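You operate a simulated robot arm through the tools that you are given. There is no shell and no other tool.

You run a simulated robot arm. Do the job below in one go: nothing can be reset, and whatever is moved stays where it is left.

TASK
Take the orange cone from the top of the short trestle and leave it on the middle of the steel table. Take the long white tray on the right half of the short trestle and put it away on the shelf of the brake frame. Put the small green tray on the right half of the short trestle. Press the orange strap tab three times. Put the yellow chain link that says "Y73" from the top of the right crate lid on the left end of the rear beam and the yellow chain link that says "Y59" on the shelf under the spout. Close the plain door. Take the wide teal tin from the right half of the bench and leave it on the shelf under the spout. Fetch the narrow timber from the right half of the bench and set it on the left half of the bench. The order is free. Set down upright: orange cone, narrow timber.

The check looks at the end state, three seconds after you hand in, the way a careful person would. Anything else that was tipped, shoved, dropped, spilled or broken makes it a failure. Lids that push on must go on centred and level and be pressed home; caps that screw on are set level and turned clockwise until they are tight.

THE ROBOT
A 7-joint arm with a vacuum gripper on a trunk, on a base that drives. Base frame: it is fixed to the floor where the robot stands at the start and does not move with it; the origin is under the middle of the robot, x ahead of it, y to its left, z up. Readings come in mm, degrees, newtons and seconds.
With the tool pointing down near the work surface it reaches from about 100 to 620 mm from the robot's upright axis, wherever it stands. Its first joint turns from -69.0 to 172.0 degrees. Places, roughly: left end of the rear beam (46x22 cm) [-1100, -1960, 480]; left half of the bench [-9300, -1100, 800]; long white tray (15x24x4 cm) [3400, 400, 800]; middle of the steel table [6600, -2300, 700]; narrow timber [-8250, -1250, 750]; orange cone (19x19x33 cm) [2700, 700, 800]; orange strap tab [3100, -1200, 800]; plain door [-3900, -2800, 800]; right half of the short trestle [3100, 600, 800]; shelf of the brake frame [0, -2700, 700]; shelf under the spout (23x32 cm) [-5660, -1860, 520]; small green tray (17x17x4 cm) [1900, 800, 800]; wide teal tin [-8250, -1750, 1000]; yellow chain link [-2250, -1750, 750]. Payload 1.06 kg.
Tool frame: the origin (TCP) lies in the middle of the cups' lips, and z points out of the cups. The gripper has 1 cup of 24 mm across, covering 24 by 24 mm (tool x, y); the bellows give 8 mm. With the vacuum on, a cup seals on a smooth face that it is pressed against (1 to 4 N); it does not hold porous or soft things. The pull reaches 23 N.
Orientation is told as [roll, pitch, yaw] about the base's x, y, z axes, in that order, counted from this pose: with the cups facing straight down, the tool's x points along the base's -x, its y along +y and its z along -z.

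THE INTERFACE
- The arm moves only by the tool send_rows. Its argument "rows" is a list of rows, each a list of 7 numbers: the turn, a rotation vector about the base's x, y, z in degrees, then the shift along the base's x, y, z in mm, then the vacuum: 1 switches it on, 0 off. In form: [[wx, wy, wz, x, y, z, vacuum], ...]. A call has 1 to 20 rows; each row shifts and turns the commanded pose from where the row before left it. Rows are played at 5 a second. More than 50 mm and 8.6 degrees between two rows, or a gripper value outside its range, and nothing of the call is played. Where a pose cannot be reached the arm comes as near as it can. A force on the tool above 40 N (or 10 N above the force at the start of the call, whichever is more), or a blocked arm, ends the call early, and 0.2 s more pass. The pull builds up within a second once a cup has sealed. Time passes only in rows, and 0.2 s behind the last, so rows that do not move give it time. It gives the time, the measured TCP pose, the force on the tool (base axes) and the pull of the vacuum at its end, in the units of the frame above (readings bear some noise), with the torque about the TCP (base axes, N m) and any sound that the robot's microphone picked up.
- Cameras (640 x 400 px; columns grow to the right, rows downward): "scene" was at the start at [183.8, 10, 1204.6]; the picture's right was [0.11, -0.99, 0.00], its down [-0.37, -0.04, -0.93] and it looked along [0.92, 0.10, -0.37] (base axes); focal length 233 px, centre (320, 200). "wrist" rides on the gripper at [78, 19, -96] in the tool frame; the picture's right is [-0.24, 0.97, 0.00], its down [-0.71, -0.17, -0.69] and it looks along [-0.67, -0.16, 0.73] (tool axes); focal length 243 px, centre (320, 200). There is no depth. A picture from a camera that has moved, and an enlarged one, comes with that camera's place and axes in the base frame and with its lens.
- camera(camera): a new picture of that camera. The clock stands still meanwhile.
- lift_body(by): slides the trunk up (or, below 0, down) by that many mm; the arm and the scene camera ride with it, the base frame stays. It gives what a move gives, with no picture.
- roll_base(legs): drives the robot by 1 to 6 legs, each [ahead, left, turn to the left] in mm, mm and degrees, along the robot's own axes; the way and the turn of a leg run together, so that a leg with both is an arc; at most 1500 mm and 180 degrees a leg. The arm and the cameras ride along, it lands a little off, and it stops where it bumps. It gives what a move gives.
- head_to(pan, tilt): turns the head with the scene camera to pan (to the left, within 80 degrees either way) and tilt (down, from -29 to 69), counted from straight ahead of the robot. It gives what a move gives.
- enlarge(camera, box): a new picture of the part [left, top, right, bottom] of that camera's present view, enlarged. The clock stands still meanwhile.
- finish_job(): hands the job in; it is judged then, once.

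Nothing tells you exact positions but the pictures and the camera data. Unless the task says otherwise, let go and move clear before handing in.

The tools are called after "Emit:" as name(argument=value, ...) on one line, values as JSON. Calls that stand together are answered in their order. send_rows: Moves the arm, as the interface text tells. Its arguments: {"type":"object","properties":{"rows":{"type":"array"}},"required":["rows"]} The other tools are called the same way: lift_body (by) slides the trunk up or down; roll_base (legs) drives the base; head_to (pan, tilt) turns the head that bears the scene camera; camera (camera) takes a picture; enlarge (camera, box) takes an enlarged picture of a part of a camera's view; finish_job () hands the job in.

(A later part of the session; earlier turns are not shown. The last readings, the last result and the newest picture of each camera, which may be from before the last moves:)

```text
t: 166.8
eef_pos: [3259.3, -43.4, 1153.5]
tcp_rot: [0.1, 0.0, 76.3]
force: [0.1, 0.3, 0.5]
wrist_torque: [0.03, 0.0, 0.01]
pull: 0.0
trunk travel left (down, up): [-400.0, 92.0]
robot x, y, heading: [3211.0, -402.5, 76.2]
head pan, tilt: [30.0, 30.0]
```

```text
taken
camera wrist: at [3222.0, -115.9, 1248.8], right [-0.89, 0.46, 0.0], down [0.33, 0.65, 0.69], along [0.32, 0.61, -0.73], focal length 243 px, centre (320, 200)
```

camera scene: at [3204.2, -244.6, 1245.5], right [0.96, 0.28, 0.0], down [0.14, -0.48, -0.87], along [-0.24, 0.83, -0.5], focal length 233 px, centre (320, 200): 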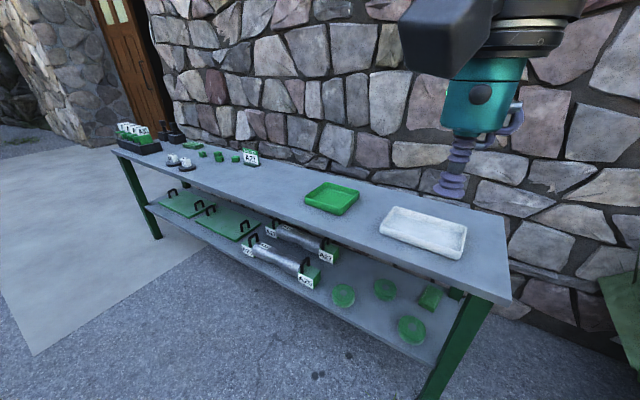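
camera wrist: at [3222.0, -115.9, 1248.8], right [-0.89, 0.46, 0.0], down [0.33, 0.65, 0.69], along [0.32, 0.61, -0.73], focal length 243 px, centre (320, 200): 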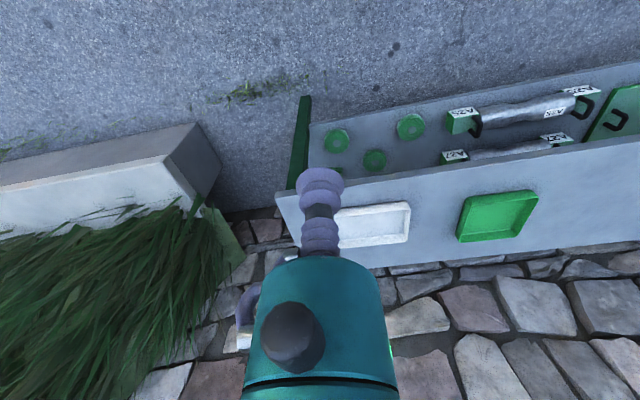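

The white tray lies near (3363, 440). I drive 340 mm closer.

Emit:
roll_base(legs=[[340, 0, 0]])

Emit:
camera(camera="scene")

Emit:
camera(camera="wrist")

```text
t: 169.0
eef_pos: [3338.9, 283.0, 1153.3]
tcp_rot: [0.0, 0.0, 76.3]
force: [-0.1, -0.4, 0.2]
wrist_torque: [-0.03, -0.01, 0.03]
pull: 0.1
trunk travel left (down, up): [-400.0, 92.0]
robot x, y, heading: [3293.5, -79.1, 76.5]
head pan, tilt: [30.0, 30.0]
```

```text
taken
camera scene: at [3283.7, 82.1, 1245.5], right [0.96, 0.28, 0.0], down [0.14, -0.48, -0.87], along [-0.24, 0.83, -0.5], focal length 233 px, centre (320, 200)
```

scene: 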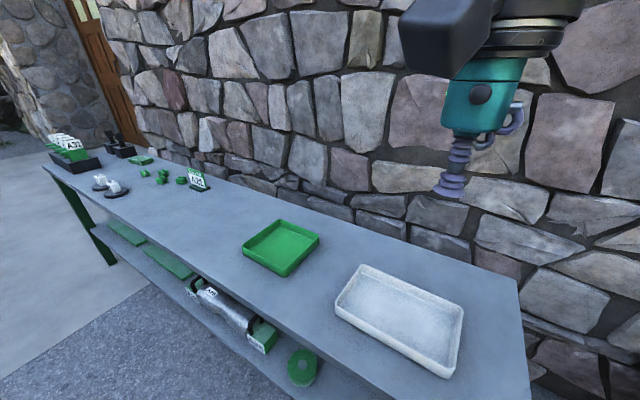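

```text
taken
camera wrist: at [3301.2, 210.9, 1248.6], right [-0.89, 0.46, 0.0], down [0.33, 0.65, 0.69], along [0.31, 0.61, -0.73], focal length 243 px, centre (320, 200)
```

wrist: 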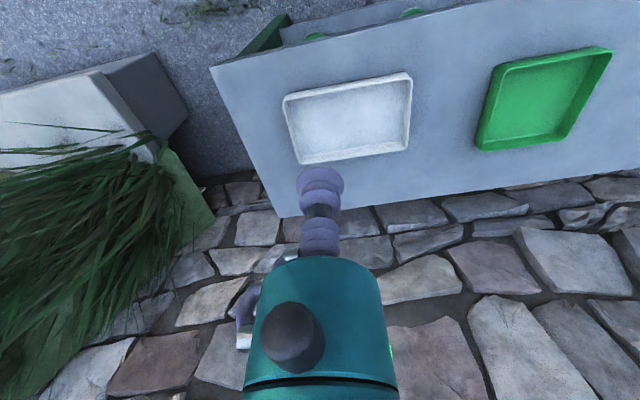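

The white tray's centre is about (3351, 436). I move the cup above it.

Emit:
send_rows(rows=[[0, 0, 0, 1.8, 21.9, -40, 0], [0, 0, 0, 1.8, 21.9, -40, 0], [0, 0, 0, 1.8, 21.9, -40, 0], [0, 0, 0, 1.8, 21.9, -40, 0], [0, 0, 0, 1.8, 21.9, -40, 0], [0, 0, 0, 1.8, 21.9, -40, 0], [0, 0, 0, 1.8, 21.9, -40, 0], [0, 0, 0, 0, 0, 0, 0]])

Emit:
camera(camera="wrist")

Emit:
camera(camera="scene")

```text
t: 170.8
eef_pos: [3350.1, 434.4, 871.8]
tcp_rot: [0.0, 0.0, 76.5]
force: [0.2, 0.3, -0.6]
wrist_torque: [0.01, 0.02, 0.02]
pull: 0.0
trunk travel left (down, up): [-400.0, 92.0]
robot x, y, heading: [3292.3, -75.3, 76.6]
head pan, tilt: [30.0, 30.0]
```

```text
taken
camera wrist: at [3312.6, 362.7, 966.6], right [-0.89, 0.46, 0.0], down [0.33, 0.65, 0.69], along [0.31, 0.61, -0.73], focal length 243 px, centre (320, 200)
```

wrist: 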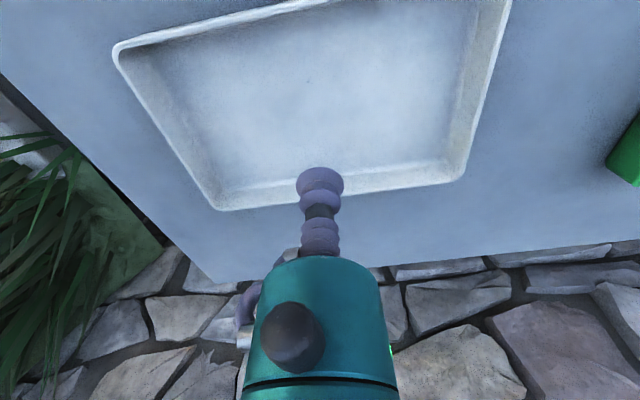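

```text
taken
camera scene: at [3283.6, 81.5, 1245.6], right [0.96, 0.28, 0.0], down [0.14, -0.48, -0.87], along [-0.24, 0.83, -0.5], focal length 233 px, centre (320, 200)
```

scene: 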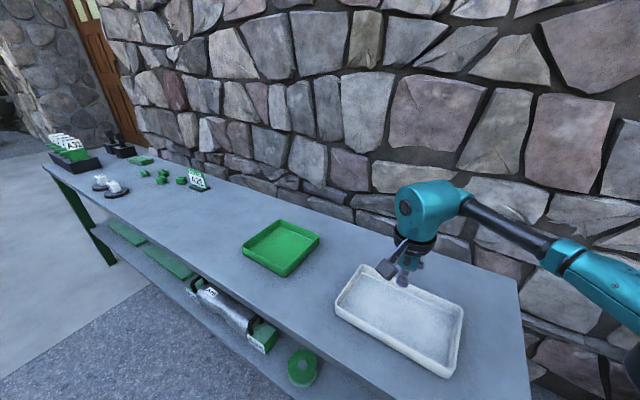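

The cup is over the tray's centre. I descend with the vacuum on.

Emit:
send_rows(rows=[[0, 0, 0, -2, 2, -30, 1], [0, 0, 0, -1, 1, -30, 1], [0, 0, 0, 0, 0, -20, 1], [0, 0, 0, 0, 0, -10, 1], [0, 0, 0, 0, 0, -5, 1], [0, 0, 0, 0, 0, -4, 1], [0, 0, 0, 0, 0, -3, 1], [0, 0, 0, 0, 0, -2, 1], [0, 0, 0, 0, 0, 0, 1]])

```text
t: 172.8
eef_pos: [3347.0, 437.3, 768.4]
tcp_rot: [0.0, 0.0, 76.3]
force: [-0.7, -0.6, -0.5]
wrist_torque: [0.01, -0.01, -0.01]
pull: 0.0
trunk travel left (down, up): [-400.0, 92.0]
robot x, y, heading: [3293.3, -74.1, 76.2]
head pan, tilt: [30.0, 30.0]
```

Emit:
send_rows(rows=[[0, 0, 0, 0, 0, -2, 1], [0, 0, 0, 0, 0, -1, 1], [0, 0, 0, 0, 0, 0, 1]])

```text
t: 173.6
eef_pos: [3347.5, 438.3, 765.6]
tcp_rot: [-0.1, 0.0, 76.3]
force: [0.6, 0.1, 0.5]
wrist_torque: [0.0, 0.02, -0.02]
pull: 23.5
trunk travel left (down, up): [-400.0, 92.0]
robot x, y, heading: [3288.5, -77.0, 76.4]
head pan, tilt: [30.0, 30.0]
```

Sealed with full pull. I lift the white tray.

Emit:
send_rows(rows=[[0, 0, 0, 0, 0, 4, 1], [0, 0, 0, 0, 0, 10, 1], [0, 0, 0, 0, 0, 20, 1], [0, 0, 0, 0, 0, 30, 1], [0, 0, 0, 0, 0, 40, 1], [0, 0, 0, 0, 0, 40, 1], [0, 0, 0, 0, 0, 40, 1], [0, 0, 0, 0, 0, 30, 1], [0, 0, 0, 0, 0, 0, 1]])

Emit:
camera(camera="scene")

Emit:
camera(camera="wrist")

```text
t: 175.6
eef_pos: [3349.5, 436.6, 979.6]
tcp_rot: [0.0, 0.0, 76.3]
force: [-0.1, -0.2, -3.4]
wrist_torque: [0.02, 0.02, 0.03]
pull: 23.1
trunk travel left (down, up): [-400.0, 92.0]
robot x, y, heading: [3293.0, -75.1, 76.0]
head pan, tilt: [30.0, 30.0]
```

```text
taken
camera scene: at [3283.7, 81.9, 1245.5], right [0.96, 0.28, 0.0], down [0.14, -0.48, -0.87], along [-0.24, 0.83, -0.5], focal length 233 px, centre (320, 200)
```

scene: 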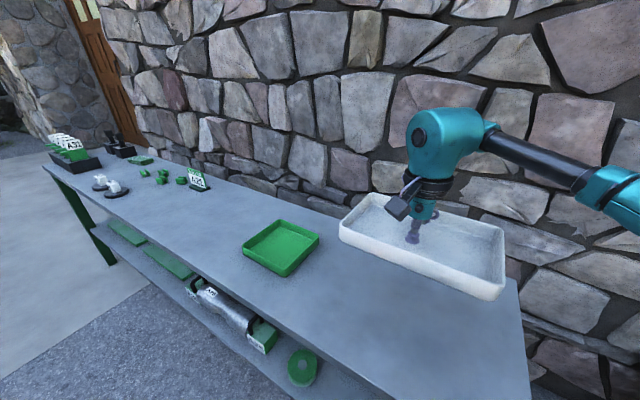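

```text
taken
camera wrist: at [3311.5, 365.6, 1075.1], right [-0.89, 0.46, 0.0], down [0.33, 0.65, 0.69], along [0.31, 0.61, -0.73], focal length 243 px, centre (320, 200)
```

wrist: 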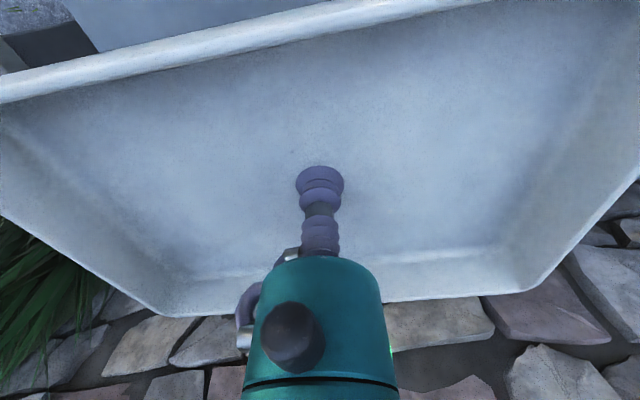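

The white tray hangs level, about 0.35 kg. I back off and carry it back along the corridor toward the start area.

Emit:
roll_base(legs=[[-350, 0, 0], [0, 1450, 0], [0, 1450, 0]])

Emit:
camera(camera="scene")

```text
t: 202.4
eef_pos: [473.8, 730.0, 979.3]
tcp_rot: [-0.1, 0.1, 77.7]
force: [0.2, 0.1, -4.6]
wrist_torque: [0.01, 0.01, -0.03]
pull: 23.0
trunk travel left (down, up): [-400.0, 92.0]
robot x, y, heading: [427.0, 215.3, 77.7]
head pan, tilt: [30.0, 30.0]
```

```text
taken
camera scene: at [416.2, 373.2, 1245.5], right [0.95, 0.3, 0.0], down [0.15, -0.48, -0.87], along [-0.26, 0.83, -0.5], focal length 233 px, centre (320, 200)
```

scene: 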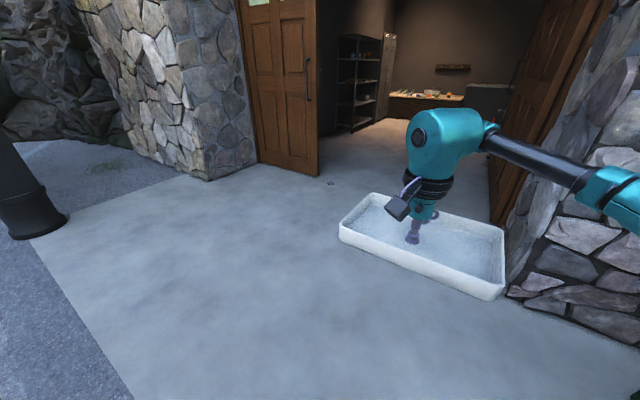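

I am back at the start area. I turn around toward the brake frame side (-y).

Emit:
roll_base(legs=[[-100, 250, 0], [0, 0, -168]])

Emit:
head_to(pan=-20, tilt=15)

Emit:
camera(camera="scene")

Emit:
head_to(pan=30, tilt=15)

Emit:
camera(camera="scene")

```text
t: 212.3
eef_pos: [175.5, -346.4, 979.1]
tcp_rot: [-0.1, 0.0, -95.4]
force: [0.1, -0.1, -3.3]
wrist_torque: [0.02, -0.03, 0.0]
pull: 22.8
trunk travel left (down, up): [-400.0, 92.0]
robot x, y, heading: [160.8, 167.1, -95.2]
head pan, tilt: [30.0, 30.0]
```

```text
t: 213.5
eef_pos: [176.9, -348.4, 979.0]
tcp_rot: [-0.1, 0.0, -95.5]
force: [0.6, 0.4, -3.2]
wrist_torque: [0.0, -0.02, -0.02]
pull: 23.1
trunk travel left (down, up): [-400.0, 92.0]
robot x, y, heading: [157.4, 166.6, -95.4]
head pan, tilt: [-20.0, 15.0]
```

```text
taken
camera scene: at [114.9, 11.0, 1269.7], right [-0.9, 0.43, 0.0], down [0.11, 0.23, -0.97], along [-0.41, -0.87, -0.26], focal length 233 px, centre (320, 200)
```

scene: 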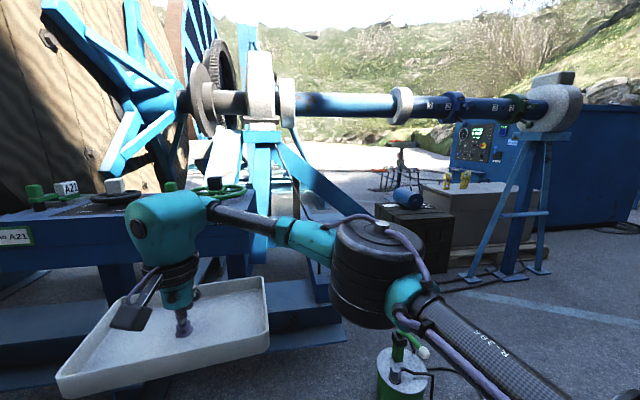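

```text
t: 214.6
eef_pos: [177.0, -348.1, 978.7]
tcp_rot: [-0.1, 0.0, -95.4]
force: [-0.3, 0.9, -3.3]
wrist_torque: [0.0, 0.0, -0.01]
pull: 22.8
trunk travel left (down, up): [-400.0, 92.0]
robot x, y, heading: [161.4, 169.5, -95.3]
head pan, tilt: [30.0, 15.0]
```

```text
taken
camera scene: at [193.7, 10.4, 1269.7], right [-0.91, -0.41, 0.0], down [-0.11, 0.24, -0.97], along [0.4, -0.88, -0.26], focal length 233 px, centre (320, 200)
```

scene: 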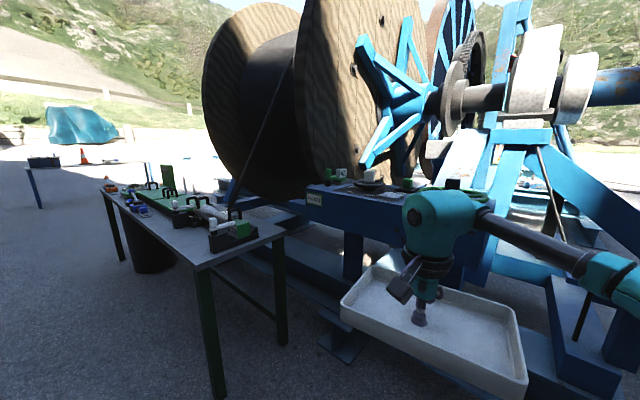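

I see the blue brake frame with a console, the drum behind it, crates with yellow links to the right, and a green can on the floor near (-720, -720). I zoom to find the shelf.

Emit:
head_to(pan=-5, tilt=15)

Emit:
camera(camera="scene")

Emit:
head_to(pan=-45, tilt=20)

Emit:
camera(camera="scene")

Emit:
camera(camera="wrist")

```text
t: 215.7
eef_pos: [177.1, -347.6, 980.1]
tcp_rot: [-0.1, 0.0, -95.3]
force: [0.6, -0.7, -3.3]
wrist_torque: [0.0, -0.01, 0.05]
pull: 23.0
trunk travel left (down, up): [-400.0, 92.0]
robot x, y, heading: [161.1, 172.3, -95.2]
head pan, tilt: [-5.0, 15.0]
```

```text
taken
camera scene: at [138.1, 3.5, 1269.7], right [-0.98, 0.18, 0.0], down [0.05, 0.25, -0.97], along [-0.17, -0.95, -0.26], focal length 233 px, centre (320, 200)
```

scene: 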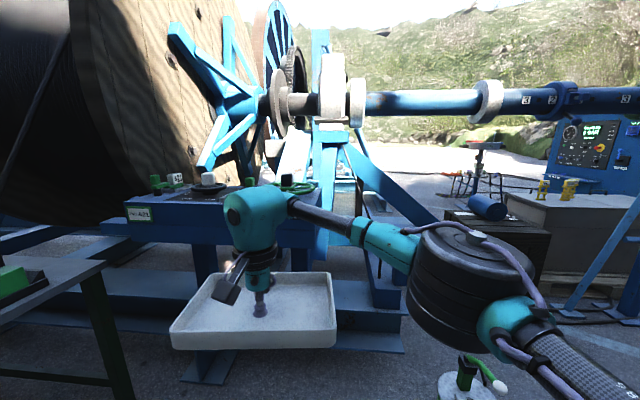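

```text
t: 216.7
eef_pos: [176.9, -347.7, 980.3]
tcp_rot: [-0.1, 0.0, -95.4]
force: [0.6, -0.4, -3.7]
wrist_torque: [0.01, -0.02, -0.01]
pull: 22.4
trunk travel left (down, up): [-400.0, 92.0]
robot x, y, heading: [160.1, 170.5, -95.5]
head pan, tilt: [-45.0, 20.0]
```

```text
taken
camera scene: at [83.2, 36.0, 1261.6], right [-0.64, 0.77, 0.0], down [0.26, 0.22, -0.94], along [-0.72, -0.6, -0.34], focal length 233 px, centre (320, 200)
```

scene: 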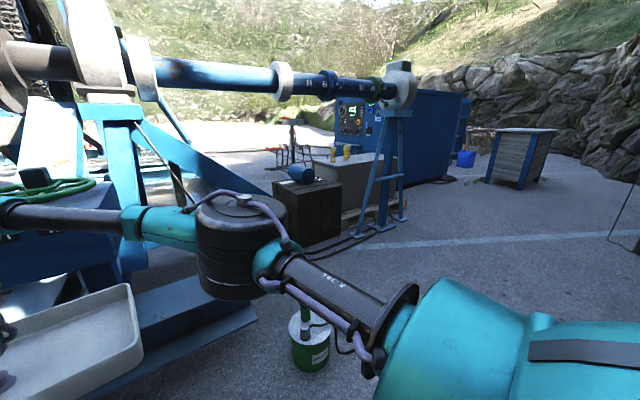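

```text
taken
camera wrist: at [202.9, -272.0, 1074.6], right [0.95, -0.33, 0.0], down [-0.24, -0.69, 0.69], along [-0.22, -0.65, -0.73], focal length 243 px, centre (320, 200)
```

wrist: 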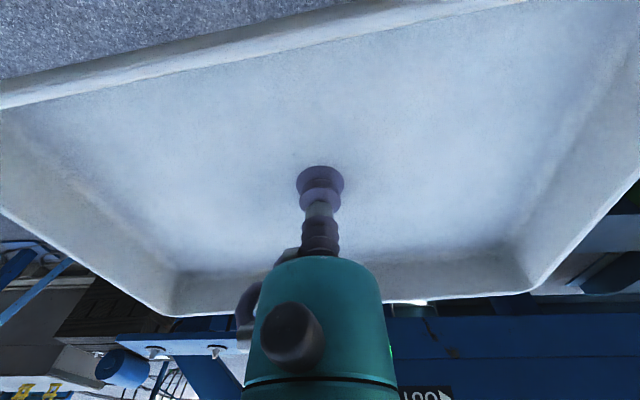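

The shelf is hidden behind the console from here. I shift sideways toward -x for another viewpoint on the brake frame.

Emit:
roll_base(legs=[[0, -900, 0]])

Emit:
head_to(pan=20, tilt=15)

Emit:
camera(camera="scene")

Emit:
head_to(pan=-20, tilt=15)

Emit:
camera(camera="scene")

Emit:
head_to(pan=-60, tilt=15)

Emit:
camera(camera="scene")

```text
t: 225.0
eef_pos: [-731.5, -256.0, 980.0]
tcp_rot: [0.0, 0.0, -96.4]
force: [0.6, -0.2, -3.4]
wrist_torque: [-0.01, 0.0, -0.02]
pull: 23.3
trunk travel left (down, up): [-400.0, 92.0]
robot x, y, heading: [-738.9, 261.4, -96.2]
head pan, tilt: [-45.0, 20.0]
```

```text
t: 226.4
eef_pos: [-730.8, -255.3, 978.3]
tcp_rot: [-0.1, 0.1, -96.3]
force: [-0.4, 0.0, -3.9]
wrist_torque: [0.01, 0.02, 0.0]
pull: 22.8
trunk travel left (down, up): [-400.0, 92.0]
robot x, y, heading: [-737.1, 261.1, -96.1]
head pan, tilt: [20.0, 15.0]
```

```text
taken
camera scene: at [-724.4, 97.1, 1269.7], right [-0.97, -0.24, 0.0], down [-0.06, 0.25, -0.97], along [0.23, -0.94, -0.26], focal length 233 px, centre (320, 200)
```

scene: 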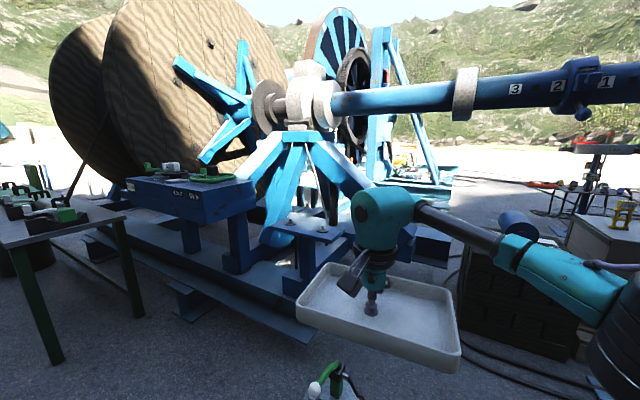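

```text
t: 227.4
eef_pos: [-731.6, -254.5, 979.3]
tcp_rot: [-0.1, 0.0, -96.3]
force: [-0.8, 0.4, -3.2]
wrist_torque: [-0.01, -0.02, -0.02]
pull: 22.7
trunk travel left (down, up): [-400.0, 92.0]
robot x, y, heading: [-740.7, 261.7, -96.0]
head pan, tilt: [-20.0, 15.0]
```

```text
taken
camera scene: at [-787.8, 104.0, 1269.7], right [-0.9, 0.44, 0.0], down [0.11, 0.23, -0.97], along [-0.43, -0.87, -0.26], focal length 233 px, centre (320, 200)
```

scene: 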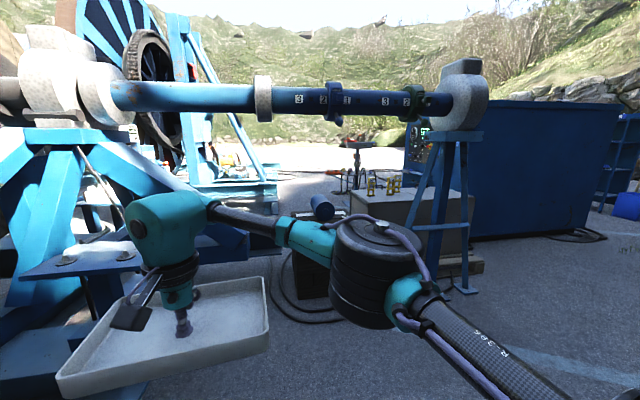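

```text
t: 228.5
eef_pos: [-731.1, -256.4, 979.2]
tcp_rot: [-0.1, 0.0, -96.3]
force: [0.2, 0.4, -2.8]
wrist_torque: [0.03, -0.01, 0.0]
pull: 22.5
trunk travel left (down, up): [-400.0, 92.0]
robot x, y, heading: [-739.9, 260.8, -96.3]
head pan, tilt: [-60.0, 15.0]
```

```text
taken
camera scene: at [-832.0, 150.2, 1269.7], right [-0.4, 0.92, 0.0], down [0.24, 0.1, -0.97], along [-0.88, -0.39, -0.26], focal length 233 px, centre (320, 200)
```

scene: 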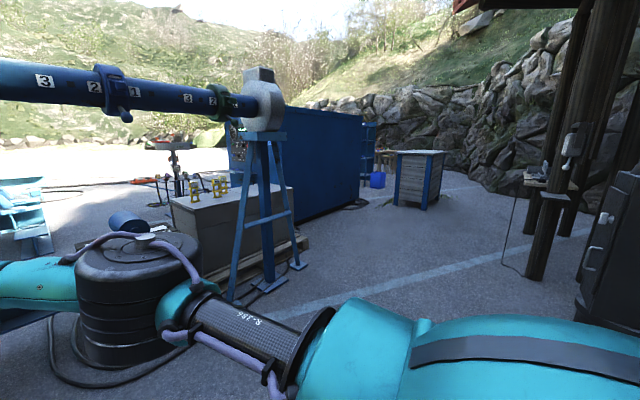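

I turn the head back and zoom in on the A-frame, where the shelf should project.

Emit:
head_to(pan=20, tilt=15)

Emit:
enlarge(camera="scene", box=[220, 120, 380, 220])

Emit:
enlarge(camera="scene", box=[120, 140, 440, 340])

Emit:
enlarge(camera="scene", box=[340, 120, 500, 220])

```text
t: 230.1
eef_pos: [-731.3, -256.4, 978.4]
tcp_rot: [-0.1, -0.1, -96.2]
force: [-0.8, 0.3, -2.5]
wrist_torque: [0.04, -0.01, 0.01]
pull: 22.5
trunk travel left (down, up): [-400.0, 92.0]
robot x, y, heading: [-740.6, 264.5, -96.4]
head pan, tilt: [20.0, 15.0]
```

```text
4.00 times, centred on (300, 170) of scene
camera zoom: at [-724.4, 97.1, 1269.7], right [-0.97, -0.24, 0.0], down [-0.06, 0.25, -0.97], along [0.23, -0.94, -0.26], focal length 932 px, centre (400, 320)
```

zoom: 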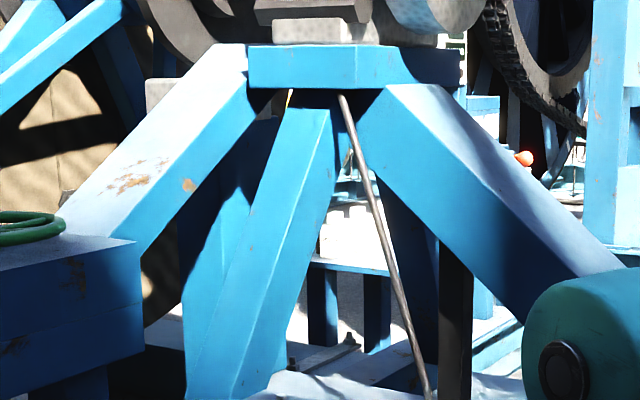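

```text
2.00 times, centred on (280, 240) of scene
camera zoom: at [-724.4, 97.1, 1269.7], right [-0.97, -0.24, 0.0], down [-0.06, 0.25, -0.97], along [0.23, -0.94, -0.26], focal length 466 px, centre (400, 120)
```

zoom: 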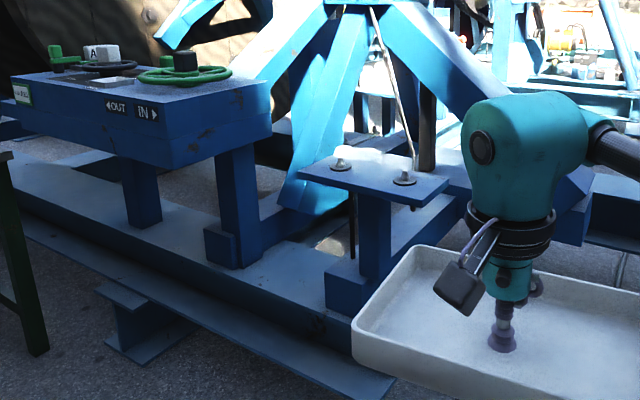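

```text
4.00 times, centred on (420, 170) of scene
camera zoom: at [-724.4, 97.1, 1269.7], right [-0.97, -0.24, 0.0], down [-0.06, 0.25, -0.97], along [0.23, -0.94, -0.26], focal length 932 px, centre (-80, 320)
```

zoom: 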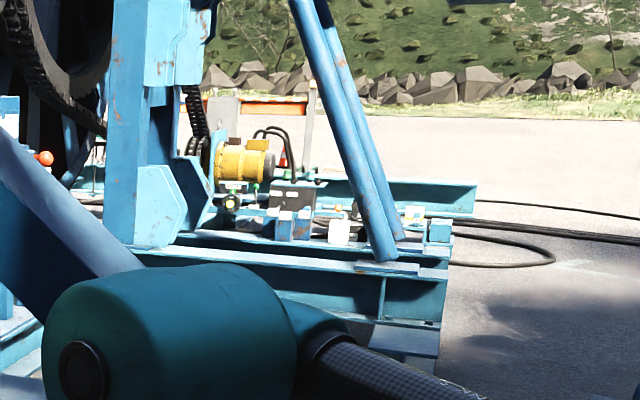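

Through the A-frame I can see a shelf matching (0, -2700, 700). I move further to the -x side to see how to get round to it, keeping clear of the green can at (-611, -619).

Emit:
roll_base(legs=[[450, -500, 0]])

Emit:
head_to(pan=30, tilt=15)

Emit:
camera(camera="scene")

Emit:
head_to(pan=-25, tilt=20)

Emit:
camera(camera="scene")

```text
t: 234.9
eef_pos: [-1285.8, -640.5, 979.0]
tcp_rot: [-0.1, 0.0, -97.0]
force: [0.8, 0.4, -2.8]
wrist_torque: [0.04, -0.02, 0.0]
pull: 22.6
trunk travel left (down, up): [-400.0, 92.0]
robot x, y, heading: [-1284.2, -121.8, -97.1]
head pan, tilt: [20.0, 15.0]
```

```text
t: 235.7
eef_pos: [-1285.5, -640.0, 979.1]
tcp_rot: [-0.1, 0.0, -97.0]
force: [0.4, -0.4, -3.2]
wrist_torque: [0.03, -0.04, -0.03]
pull: 23.5
trunk travel left (down, up): [-400.0, 92.0]
robot x, y, heading: [-1290.3, -121.3, -97.0]
head pan, tilt: [30.0, 15.0]
```

```text
taken
camera scene: at [-1259.3, -282.8, 1269.7], right [-0.92, -0.39, 0.0], down [-0.1, 0.24, -0.97], along [0.38, -0.89, -0.26], focal length 233 px, centre (320, 200)
```

scene: 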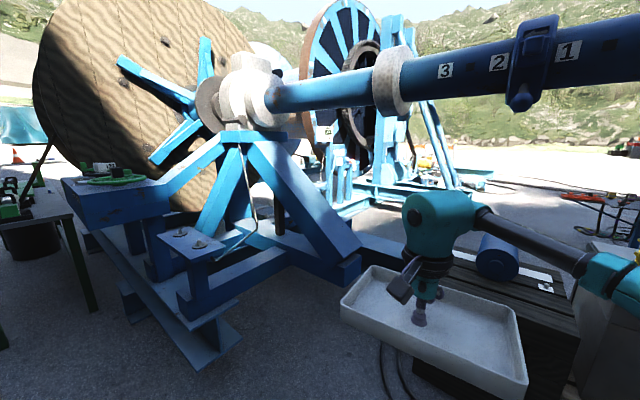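

```text
t: 236.9
eef_pos: [-1286.5, -640.7, 978.7]
tcp_rot: [-0.1, 0.0, -97.0]
force: [-0.7, 0.7, -3.8]
wrist_torque: [0.01, -0.02, -0.02]
pull: 22.5
trunk travel left (down, up): [-400.0, 92.0]
robot x, y, heading: [-1288.4, -123.8, -96.7]
head pan, tilt: [-25.0, 20.0]
```

```text
taken
camera scene: at [-1345.0, -275.8, 1261.6], right [-0.85, 0.53, 0.0], down [0.18, 0.29, -0.94], along [-0.5, -0.8, -0.34], focal length 233 px, centre (320, 200)
```

scene: 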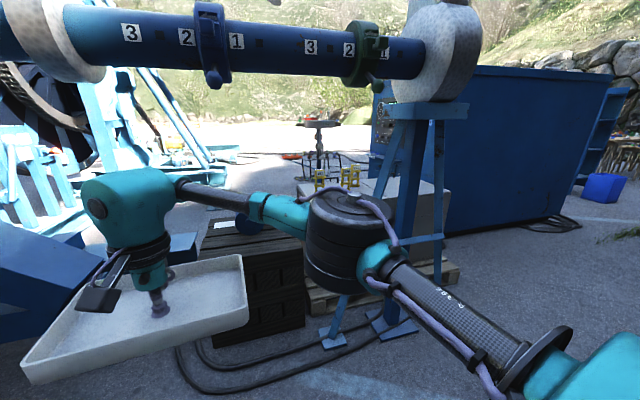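

The shelf, the rear beam and the crates all lie beyond the shaft; I will go around the far stand at about x = -3000. I drive sideways that way and look.

Emit:
roll_base(legs=[[0, -1400, 0]])

Emit:
head_to(pan=30, tilt=20)

Emit:
camera(camera="scene")

Emit:
head_to(pan=-25, tilt=20)

Emit:
camera(camera="scene")

```text
t: 249.2
eef_pos: [-2662.5, -454.7, 979.4]
tcp_rot: [-0.1, 0.0, -98.4]
force: [0.0, -0.7, -3.8]
wrist_torque: [0.07, -0.04, 0.0]
pull: 23.3
trunk travel left (down, up): [-400.0, 92.0]
robot x, y, heading: [-2650.6, 64.5, -98.4]
head pan, tilt: [-25.0, 20.0]
```

```text
t: 250.4
eef_pos: [-2662.9, -455.4, 979.5]
tcp_rot: [-0.2, 0.1, -98.4]
force: [0.3, 0.0, -2.6]
wrist_torque: [0.01, -0.01, 0.0]
pull: 23.0
trunk travel left (down, up): [-400.0, 92.0]
robot x, y, heading: [-2652.3, 64.3, -98.5]
head pan, tilt: [30.0, 20.0]
```

```text
taken
camera scene: at [-2627.0, -98.2, 1261.6], right [-0.93, -0.37, 0.0], down [-0.13, 0.32, -0.94], along [0.34, -0.87, -0.34], focal length 233 px, centre (320, 200)
```

scene: 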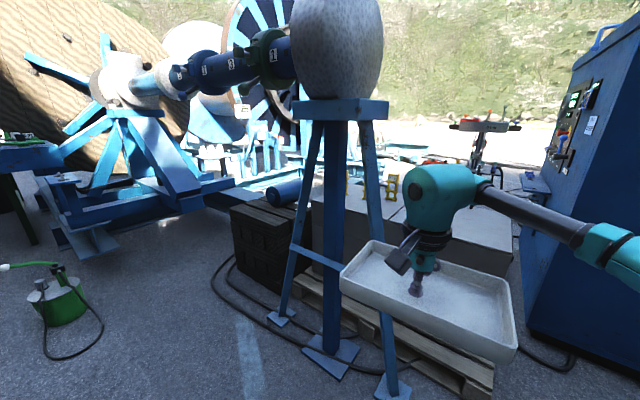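

```text
t: 251.6
eef_pos: [-2662.7, -455.7, 980.1]
tcp_rot: [-0.2, 0.1, -98.4]
force: [1.0, 0.4, -4.1]
wrist_torque: [0.01, -0.06, -0.02]
pull: 22.5
trunk travel left (down, up): [-400.0, 92.0]
robot x, y, heading: [-2649.2, 62.1, -98.5]
head pan, tilt: [-25.0, 20.0]
```

```text
taken
camera scene: at [-2712.4, -89.4, 1261.6], right [-0.83, 0.55, 0.0], down [0.19, 0.29, -0.94], along [-0.52, -0.78, -0.34], focal length 233 px, centre (320, 200)
```

scene: 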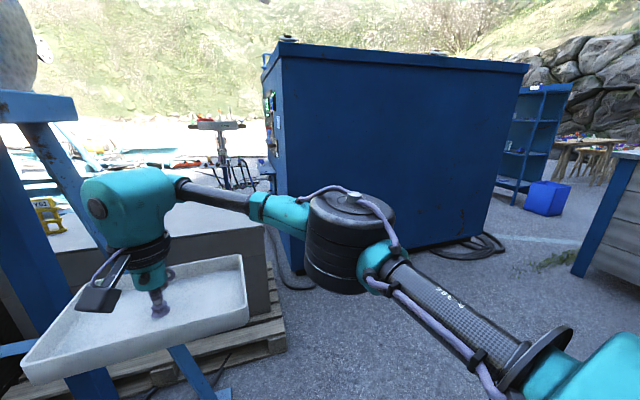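

I need to know whether the gap between the crate pallet and the blue cabinet is passable. I shift further right to look straight into it.

Emit:
roll_base(legs=[[0, -650, 0]])

Emit:
head_to(pan=25, tilt=15)

Emit:
camera(camera="scene")

Emit:
head_to(pan=-10, tilt=15)

Emit:
camera(camera="scene")

Emit:
head_to(pan=-50, tilt=15)

Emit:
camera(camera="scene")

```text
t: 257.8
eef_pos: [-3304.6, -358.6, 978.6]
tcp_rot: [-0.1, -0.1, -98.7]
force: [0.2, -0.5, -3.0]
wrist_torque: [0.03, -0.01, 0.03]
pull: 23.2
trunk travel left (down, up): [-400.0, 92.0]
robot x, y, heading: [-3288.5, 159.2, -99.0]
head pan, tilt: [-25.0, 20.0]
```

```text
t: 258.9
eef_pos: [-3304.6, -358.8, 979.7]
tcp_rot: [-0.1, -0.1, -98.8]
force: [0.8, -0.1, -4.5]
wrist_torque: [0.05, -0.06, 0.0]
pull: 23.2
trunk travel left (down, up): [-400.0, 92.0]
robot x, y, heading: [-3289.3, 159.4, -98.6]
head pan, tilt: [25.0, 15.0]
```

```text
taken
camera scene: at [-3274.1, -4.8, 1269.7], right [-0.96, -0.28, 0.0], down [-0.07, 0.25, -0.97], along [0.27, -0.93, -0.26], focal length 233 px, centre (320, 200)
```

scene: 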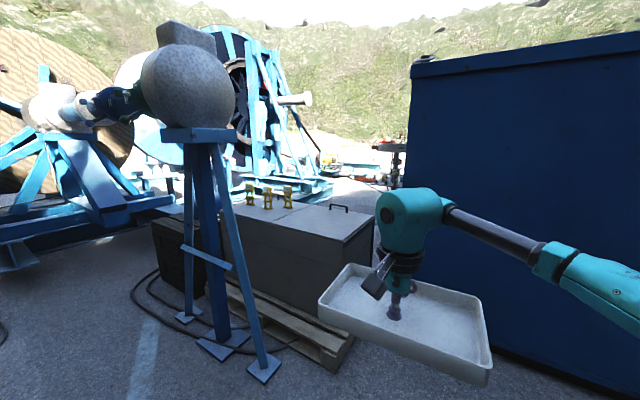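

```text
t: 259.9
eef_pos: [-3304.3, -359.5, 978.8]
tcp_rot: [-0.1, 0.0, -98.7]
force: [0.7, -0.3, -3.8]
wrist_torque: [0.03, -0.06, 0.01]
pull: 23.0
trunk travel left (down, up): [-400.0, 92.0]
robot x, y, heading: [-3289.0, 158.9, -98.8]
head pan, tilt: [-10.0, 15.0]
```

```text
taken
camera scene: at [-3330.2, -3.5, 1269.7], right [-0.95, 0.32, 0.0], down [0.08, 0.25, -0.97], along [-0.31, -0.91, -0.26], focal length 233 px, centre (320, 200)
```

scene: 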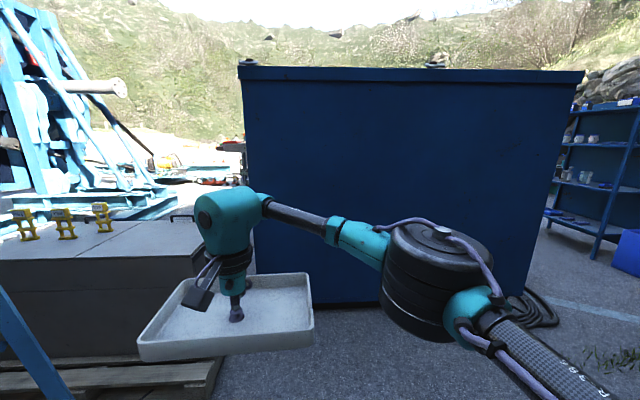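

```text
t: 261.0
eef_pos: [-3303.7, -358.9, 979.6]
tcp_rot: [0.0, 0.1, -98.8]
force: [-0.3, 0.0, -3.2]
wrist_torque: [0.01, -0.04, 0.02]
pull: 22.6
trunk travel left (down, up): [-400.0, 92.0]
robot x, y, heading: [-3291.8, 156.3, -98.5]
head pan, tilt: [-50.0, 15.0]
```

```text
taken
camera scene: at [-3380.0, 36.4, 1269.7], right [-0.52, 0.85, 0.0], down [0.22, 0.13, -0.97], along [-0.83, -0.5, -0.26], focal length 233 px, centre (320, 200)
```

scene: 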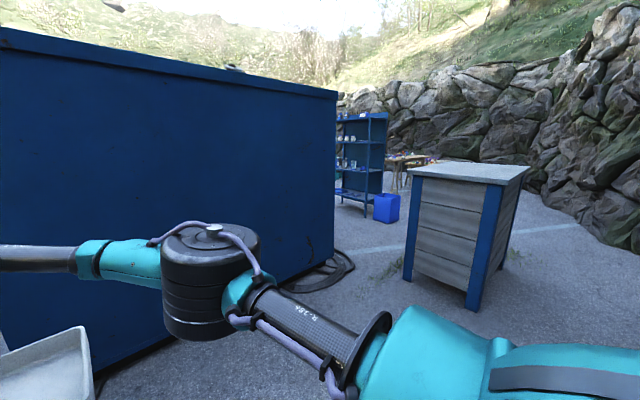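

The gap beside the pallet is only about 200 mm, so it is not passable. I turn to face -x and look for a route around the far end of the blue cabinet.

Emit:
roll_base(legs=[[0, 0, -90]])

Emit:
head_to(pan=25, tilt=15)

Emit:
camera(camera="scene")

Emit:
head_to(pan=-25, tilt=15)

Emit:
camera(camera="scene")

```text
t: 265.2
eef_pos: [-3807.7, 158.0, 979.4]
tcp_rot: [0.0, 0.0, 172.8]
force: [0.0, 0.4, -3.3]
wrist_torque: [-0.02, -0.01, -0.04]
pull: 22.6
trunk travel left (down, up): [-400.0, 92.0]
robot x, y, heading: [-3288.7, 160.9, 172.6]
head pan, tilt: [-50.0, 15.0]
```

```text
t: 266.6
eef_pos: [-3807.9, 158.7, 979.8]
tcp_rot: [-0.1, 0.0, 172.8]
force: [-0.8, -0.2, -4.2]
wrist_torque: [-0.02, -0.03, 0.01]
pull: 23.6
trunk travel left (down, up): [-400.0, 92.0]
robot x, y, heading: [-3294.5, 162.0, 173.0]
head pan, tilt: [25.0, 15.0]
```

```text
taken
camera scene: at [-3451.7, 139.2, 1269.7], right [-0.3, 0.95, 0.0], down [0.25, 0.08, -0.97], along [-0.92, -0.29, -0.26], focal length 233 px, centre (320, 200)
```

scene: 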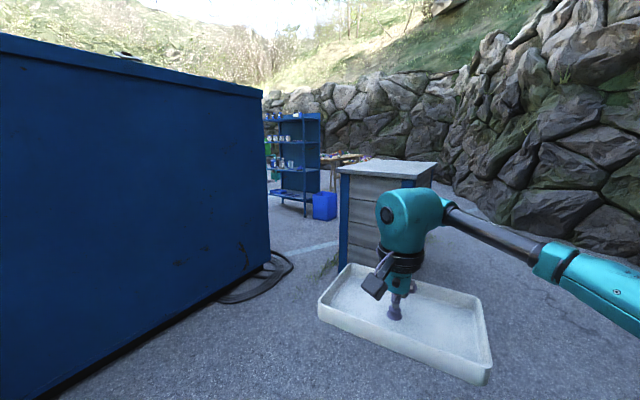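

```text
t: 267.8
eef_pos: [-3807.9, 158.6, 979.3]
tcp_rot: [-0.1, 0.0, 172.8]
force: [-0.2, 0.0, -3.4]
wrist_torque: [-0.02, -0.01, -0.01]
pull: 22.2
trunk travel left (down, up): [-400.0, 92.0]
robot x, y, heading: [-3290.0, 158.9, 172.7]
head pan, tilt: [-25.0, 15.0]
```

```text
taken
camera scene: at [-3441.8, 217.5, 1269.7], right [0.53, 0.85, 0.0], down [0.22, -0.14, -0.97], along [-0.82, 0.51, -0.26], focal length 233 px, centre (320, 200)
```

scene: 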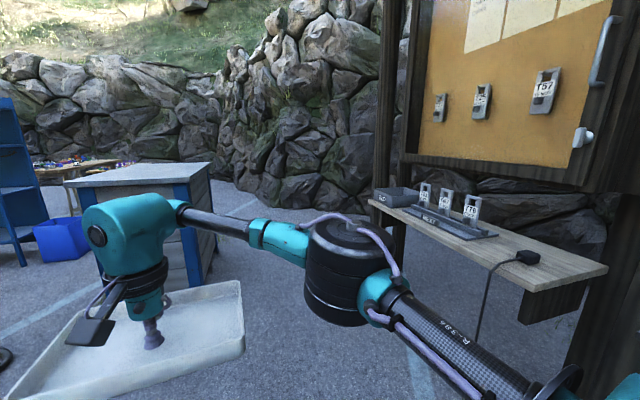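

A notice board stands to the right and a wooden box ahead; I pass between the box and the rock wall. I drive on in two legs.

Emit:
roll_base(legs=[[900, -300, 0], [1150, -100, 0]])

Emit:
head_to(pan=50, tilt=15)

Emit:
camera(camera="scene")

Emit:
head_to(pan=15, tilt=15)

Emit:
camera(camera="scene")

```text
t: 278.3
eef_pos: [-5791.3, 814.9, 979.6]
tcp_rot: [0.0, 0.0, 172.7]
force: [-0.3, -0.9, -3.3]
wrist_torque: [-0.06, -0.03, 0.0]
pull: 22.8
trunk travel left (down, up): [-400.0, 92.0]
robot x, y, heading: [-5273.3, 818.9, 172.6]
head pan, tilt: [-25.0, 15.0]
```

```text
t: 279.7
eef_pos: [-5790.6, 815.3, 979.3]
tcp_rot: [-0.1, 0.0, 172.8]
force: [0.9, 0.4, -3.5]
wrist_torque: [-0.04, -0.02, 0.02]
pull: 23.2
trunk travel left (down, up): [-400.0, 92.0]
robot x, y, heading: [-5271.4, 814.5, 172.9]
head pan, tilt: [50.0, 15.0]
```

```text
taken
camera scene: at [-5414.7, 760.9, 1269.7], right [-0.68, 0.74, 0.0], down [0.19, 0.18, -0.97], along [-0.71, -0.65, -0.26], focal length 233 px, centre (320, 200)
```

scene: 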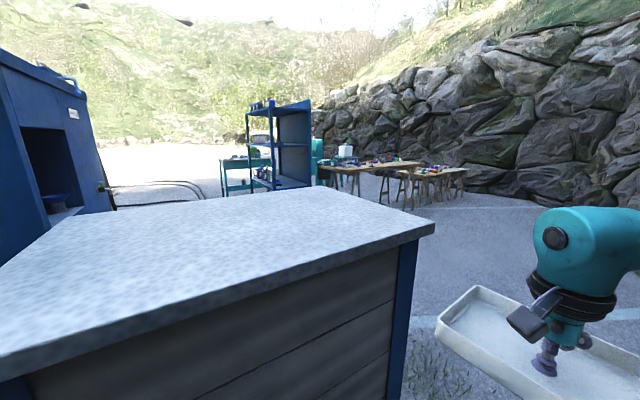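

```text
t: 280.7
eef_pos: [-5791.5, 815.4, 978.3]
tcp_rot: [-0.1, 0.0, 172.8]
force: [0.2, -0.3, -4.0]
wrist_torque: [-0.03, -0.01, -0.01]
pull: 23.0
trunk travel left (down, up): [-400.0, 92.0]
robot x, y, heading: [-5271.9, 812.4, 172.8]
head pan, tilt: [15.0, 15.0]
```

```text
taken
camera scene: at [-5438.6, 811.6, 1269.7], right [-0.14, 0.99, 0.0], down [0.26, 0.03, -0.97], along [-0.96, -0.13, -0.26], focal length 233 px, centre (320, 200)
```

scene: 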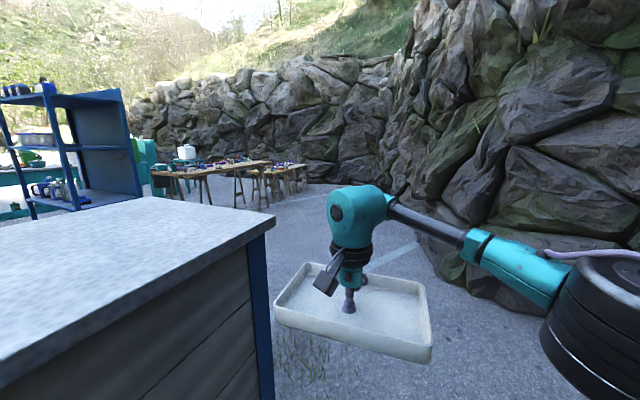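

I am passing the box with about half a metre of clearance. I drive further and turn left to look behind the cabinet.

Emit:
roll_base(legs=[[1400, 0, 0], [0, 0, 90]])

Emit:
head_to(pan=30, tilt=15)

Emit:
camera(camera="scene")

Emit:
head_to(pan=-25, tilt=15)

Emit:
camera(camera="scene")

```text
t: 291.5
eef_pos: [-6665.2, 468.1, 978.6]
tcp_rot: [-0.1, 0.0, -97.5]
force: [0.0, -0.2, -3.3]
wrist_torque: [0.03, -0.02, -0.02]
pull: 22.6
trunk travel left (down, up): [-400.0, 92.0]
robot x, y, heading: [-6659.1, 986.9, -97.5]
head pan, tilt: [15.0, 15.0]
```

```text
t: 292.3
eef_pos: [-6663.9, 468.3, 978.5]
tcp_rot: [-0.1, 0.0, -97.5]
force: [0.0, 0.6, -3.2]
wrist_torque: [-0.01, -0.02, 0.01]
pull: 23.0
trunk travel left (down, up): [-400.0, 92.0]
robot x, y, heading: [-6660.0, 983.9, -97.6]
head pan, tilt: [30.0, 15.0]
```

```text
taken
camera scene: at [-6634.1, 826.0, 1269.7], right [-0.92, -0.38, 0.0], down [-0.1, 0.24, -0.97], along [0.37, -0.89, -0.26], focal length 233 px, centre (320, 200)
```

scene: 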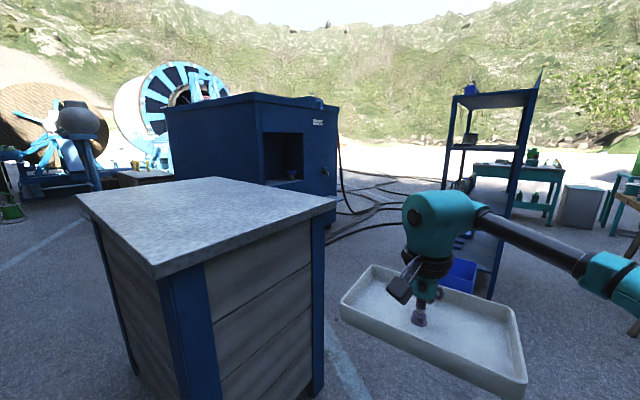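

```text
t: 293.5
eef_pos: [-6664.0, 467.7, 979.2]
tcp_rot: [-0.1, 0.0, -97.6]
force: [0.0, -0.3, -4.2]
wrist_torque: [0.05, -0.02, -0.01]
pull: 23.5
trunk travel left (down, up): [-400.0, 92.0]
robot x, y, heading: [-6660.9, 986.3, -97.4]
head pan, tilt: [-25.0, 15.0]
```

```text
taken
camera scene: at [-6719.9, 833.5, 1269.7], right [-0.84, 0.54, 0.0], down [0.14, 0.22, -0.97], along [-0.52, -0.81, -0.26], focal length 233 px, centre (320, 200)
```

scene: 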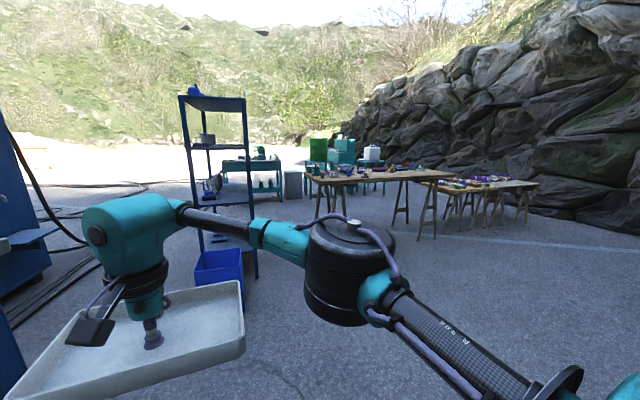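

The alcove with the spout is on the cabinet's far end, and the ground behind is open. I pass between the box and the blue rack.

Emit:
roll_base(legs=[[1000, -120, 0], [450, 480, 0]])

Emit:
head_to(pan=50, tilt=20)

Emit:
camera(camera="scene")

Emit:
head_to(pan=20, tilt=20)

Emit:
camera(camera="scene")

Emit:
head_to(pan=-25, tilt=20)

Emit:
camera(camera="scene")

```text
t: 302.9
eef_pos: [-6490.8, -999.1, 979.3]
tcp_rot: [-0.2, -0.1, -97.2]
force: [-0.2, -0.1, -2.9]
wrist_torque: [0.05, -0.03, 0.03]
pull: 23.3
trunk travel left (down, up): [-400.0, 92.0]
robot x, y, heading: [-6487.8, -483.3, -97.5]
head pan, tilt: [-25.0, 15.0]
```

```text
t: 304.4
eef_pos: [-6490.0, -999.0, 978.4]
tcp_rot: [-0.2, 0.0, -97.3]
force: [-1.0, 0.1, -3.0]
wrist_torque: [0.03, 0.01, -0.02]
pull: 22.6
trunk travel left (down, up): [-400.0, 92.0]
robot x, y, heading: [-6490.2, -481.7, -97.5]
head pan, tilt: [50.0, 20.0]
```

```text
taken
camera scene: at [-6434.6, -624.5, 1261.6], right [-0.74, -0.68, 0.0], down [-0.23, 0.25, -0.94], along [0.64, -0.69, -0.34], focal length 233 px, centre (320, 200)
```

scene: 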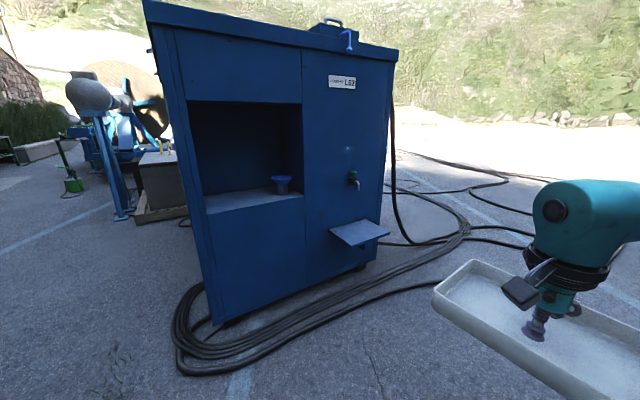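

```text
t: 305.4
eef_pos: [-6490.7, -999.0, 979.1]
tcp_rot: [0.0, 0.0, -97.2]
force: [-0.1, 0.9, -3.8]
wrist_torque: [0.05, 0.0, 0.0]
pull: 23.0
trunk travel left (down, up): [-400.0, 92.0]
robot x, y, heading: [-6491.3, -481.5, -97.3]
head pan, tilt: [20.0, 20.0]
```

```text
taken
camera scene: at [-6477.2, -646.8, 1261.6], right [-0.98, -0.22, 0.0], down [-0.08, 0.33, -0.94], along [0.21, -0.92, -0.34], focal length 233 px, centre (320, 200)
```

scene: 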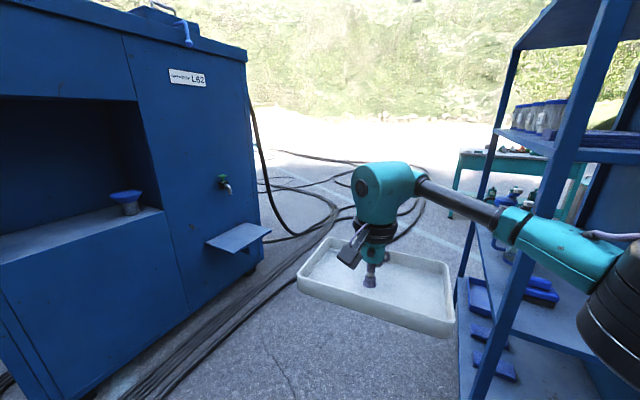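

```text
t: 306.5
eef_pos: [-6490.2, -1000.6, 979.5]
tcp_rot: [-0.1, 0.1, -97.3]
force: [1.0, 0.2, -2.4]
wrist_torque: [0.02, -0.01, 0.01]
pull: 23.6
trunk travel left (down, up): [-400.0, 92.0]
robot x, y, heading: [-6489.9, -478.8, -97.5]
head pan, tilt: [-25.0, 20.0]
```

```text
taken
camera scene: at [-6547.4, -634.7, 1261.6], right [-0.85, 0.53, 0.0], down [0.18, 0.29, -0.94], along [-0.5, -0.79, -0.34], focal length 233 px, centre (320, 200)
```

scene: 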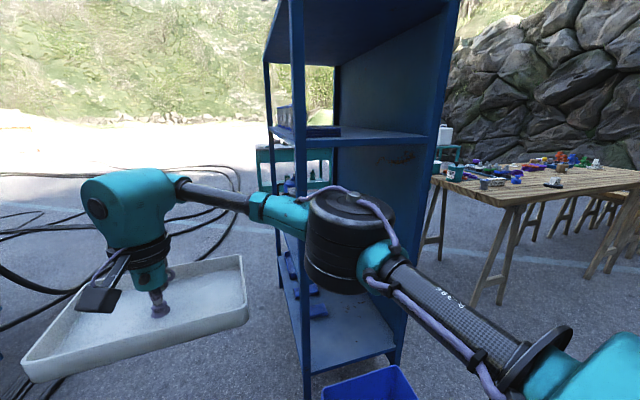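

The spout with its shelf is on the cabinet's end face at (-5660, -1860), and hoses lie on the floor along it. I go on through the passage between cabinet and rack.

Emit:
roll_base(legs=[[0, 0, -7.5], [300, 420, 0], [700, 0, 0]])

Emit:
head_to(pan=25, tilt=20)

Emit:
camera(camera="scene")

Emit:
head_to(pan=-25, tilt=20)

Emit:
camera(camera="scene")

```text
t: 314.7
eef_pos: [-6405.6, -2078.5, 977.1]
tcp_rot: [0.0, 0.0, -104.3]
force: [-0.9, 0.4, -4.2]
wrist_torque: [0.05, -0.04, -0.01]
pull: 22.9
trunk travel left (down, up): [-400.0, 92.0]
robot x, y, heading: [-6339.9, -1567.7, -104.5]
head pan, tilt: [-25.0, 20.0]
```

```text
t: 315.9
eef_pos: [-6405.0, -2076.8, 978.8]
tcp_rot: [-0.1, 0.1, -104.1]
force: [-0.5, -0.1, -3.2]
wrist_torque: [0.01, -0.04, 0.01]
pull: 22.6
trunk travel left (down, up): [-400.0, 92.0]
robot x, y, heading: [-6339.6, -1563.5, -104.3]
head pan, tilt: [25.0, 20.0]
```

```text
taken
camera scene: at [-6341.2, -1727.8, 1261.6], right [-0.98, -0.19, 0.0], down [-0.06, 0.34, -0.94], along [0.17, -0.92, -0.34], focal length 233 px, centre (320, 200)
```

scene: 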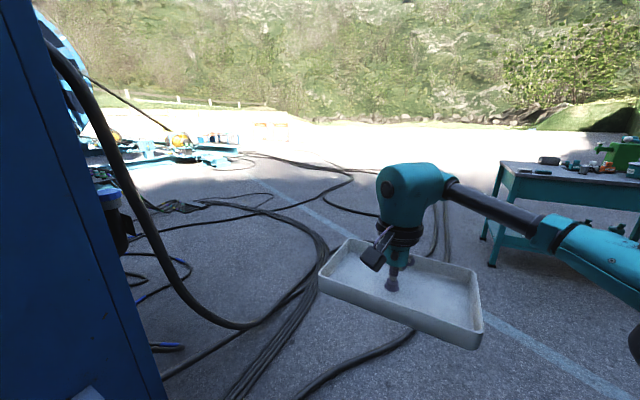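

```text
t: 317.1
eef_pos: [-6405.1, -2077.5, 979.3]
tcp_rot: [-0.1, 0.0, -104.1]
force: [-0.2, 0.4, -3.7]
wrist_torque: [0.02, -0.02, 0.01]
pull: 23.1
trunk travel left (down, up): [-400.0, 92.0]
robot x, y, heading: [-6343.8, -1565.9, -104.1]
head pan, tilt: [-25.0, 20.0]
```

```text
taken
camera scene: at [-6417.3, -1708.4, 1261.6], right [-0.77, 0.63, 0.0], down [0.22, 0.27, -0.94], along [-0.59, -0.73, -0.34], focal length 233 px, centre (320, 200)
```

scene: 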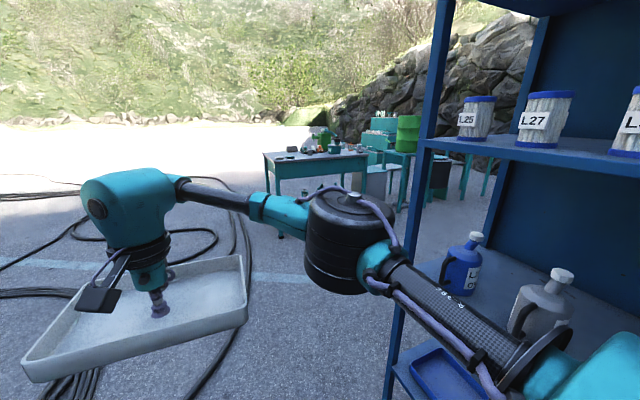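

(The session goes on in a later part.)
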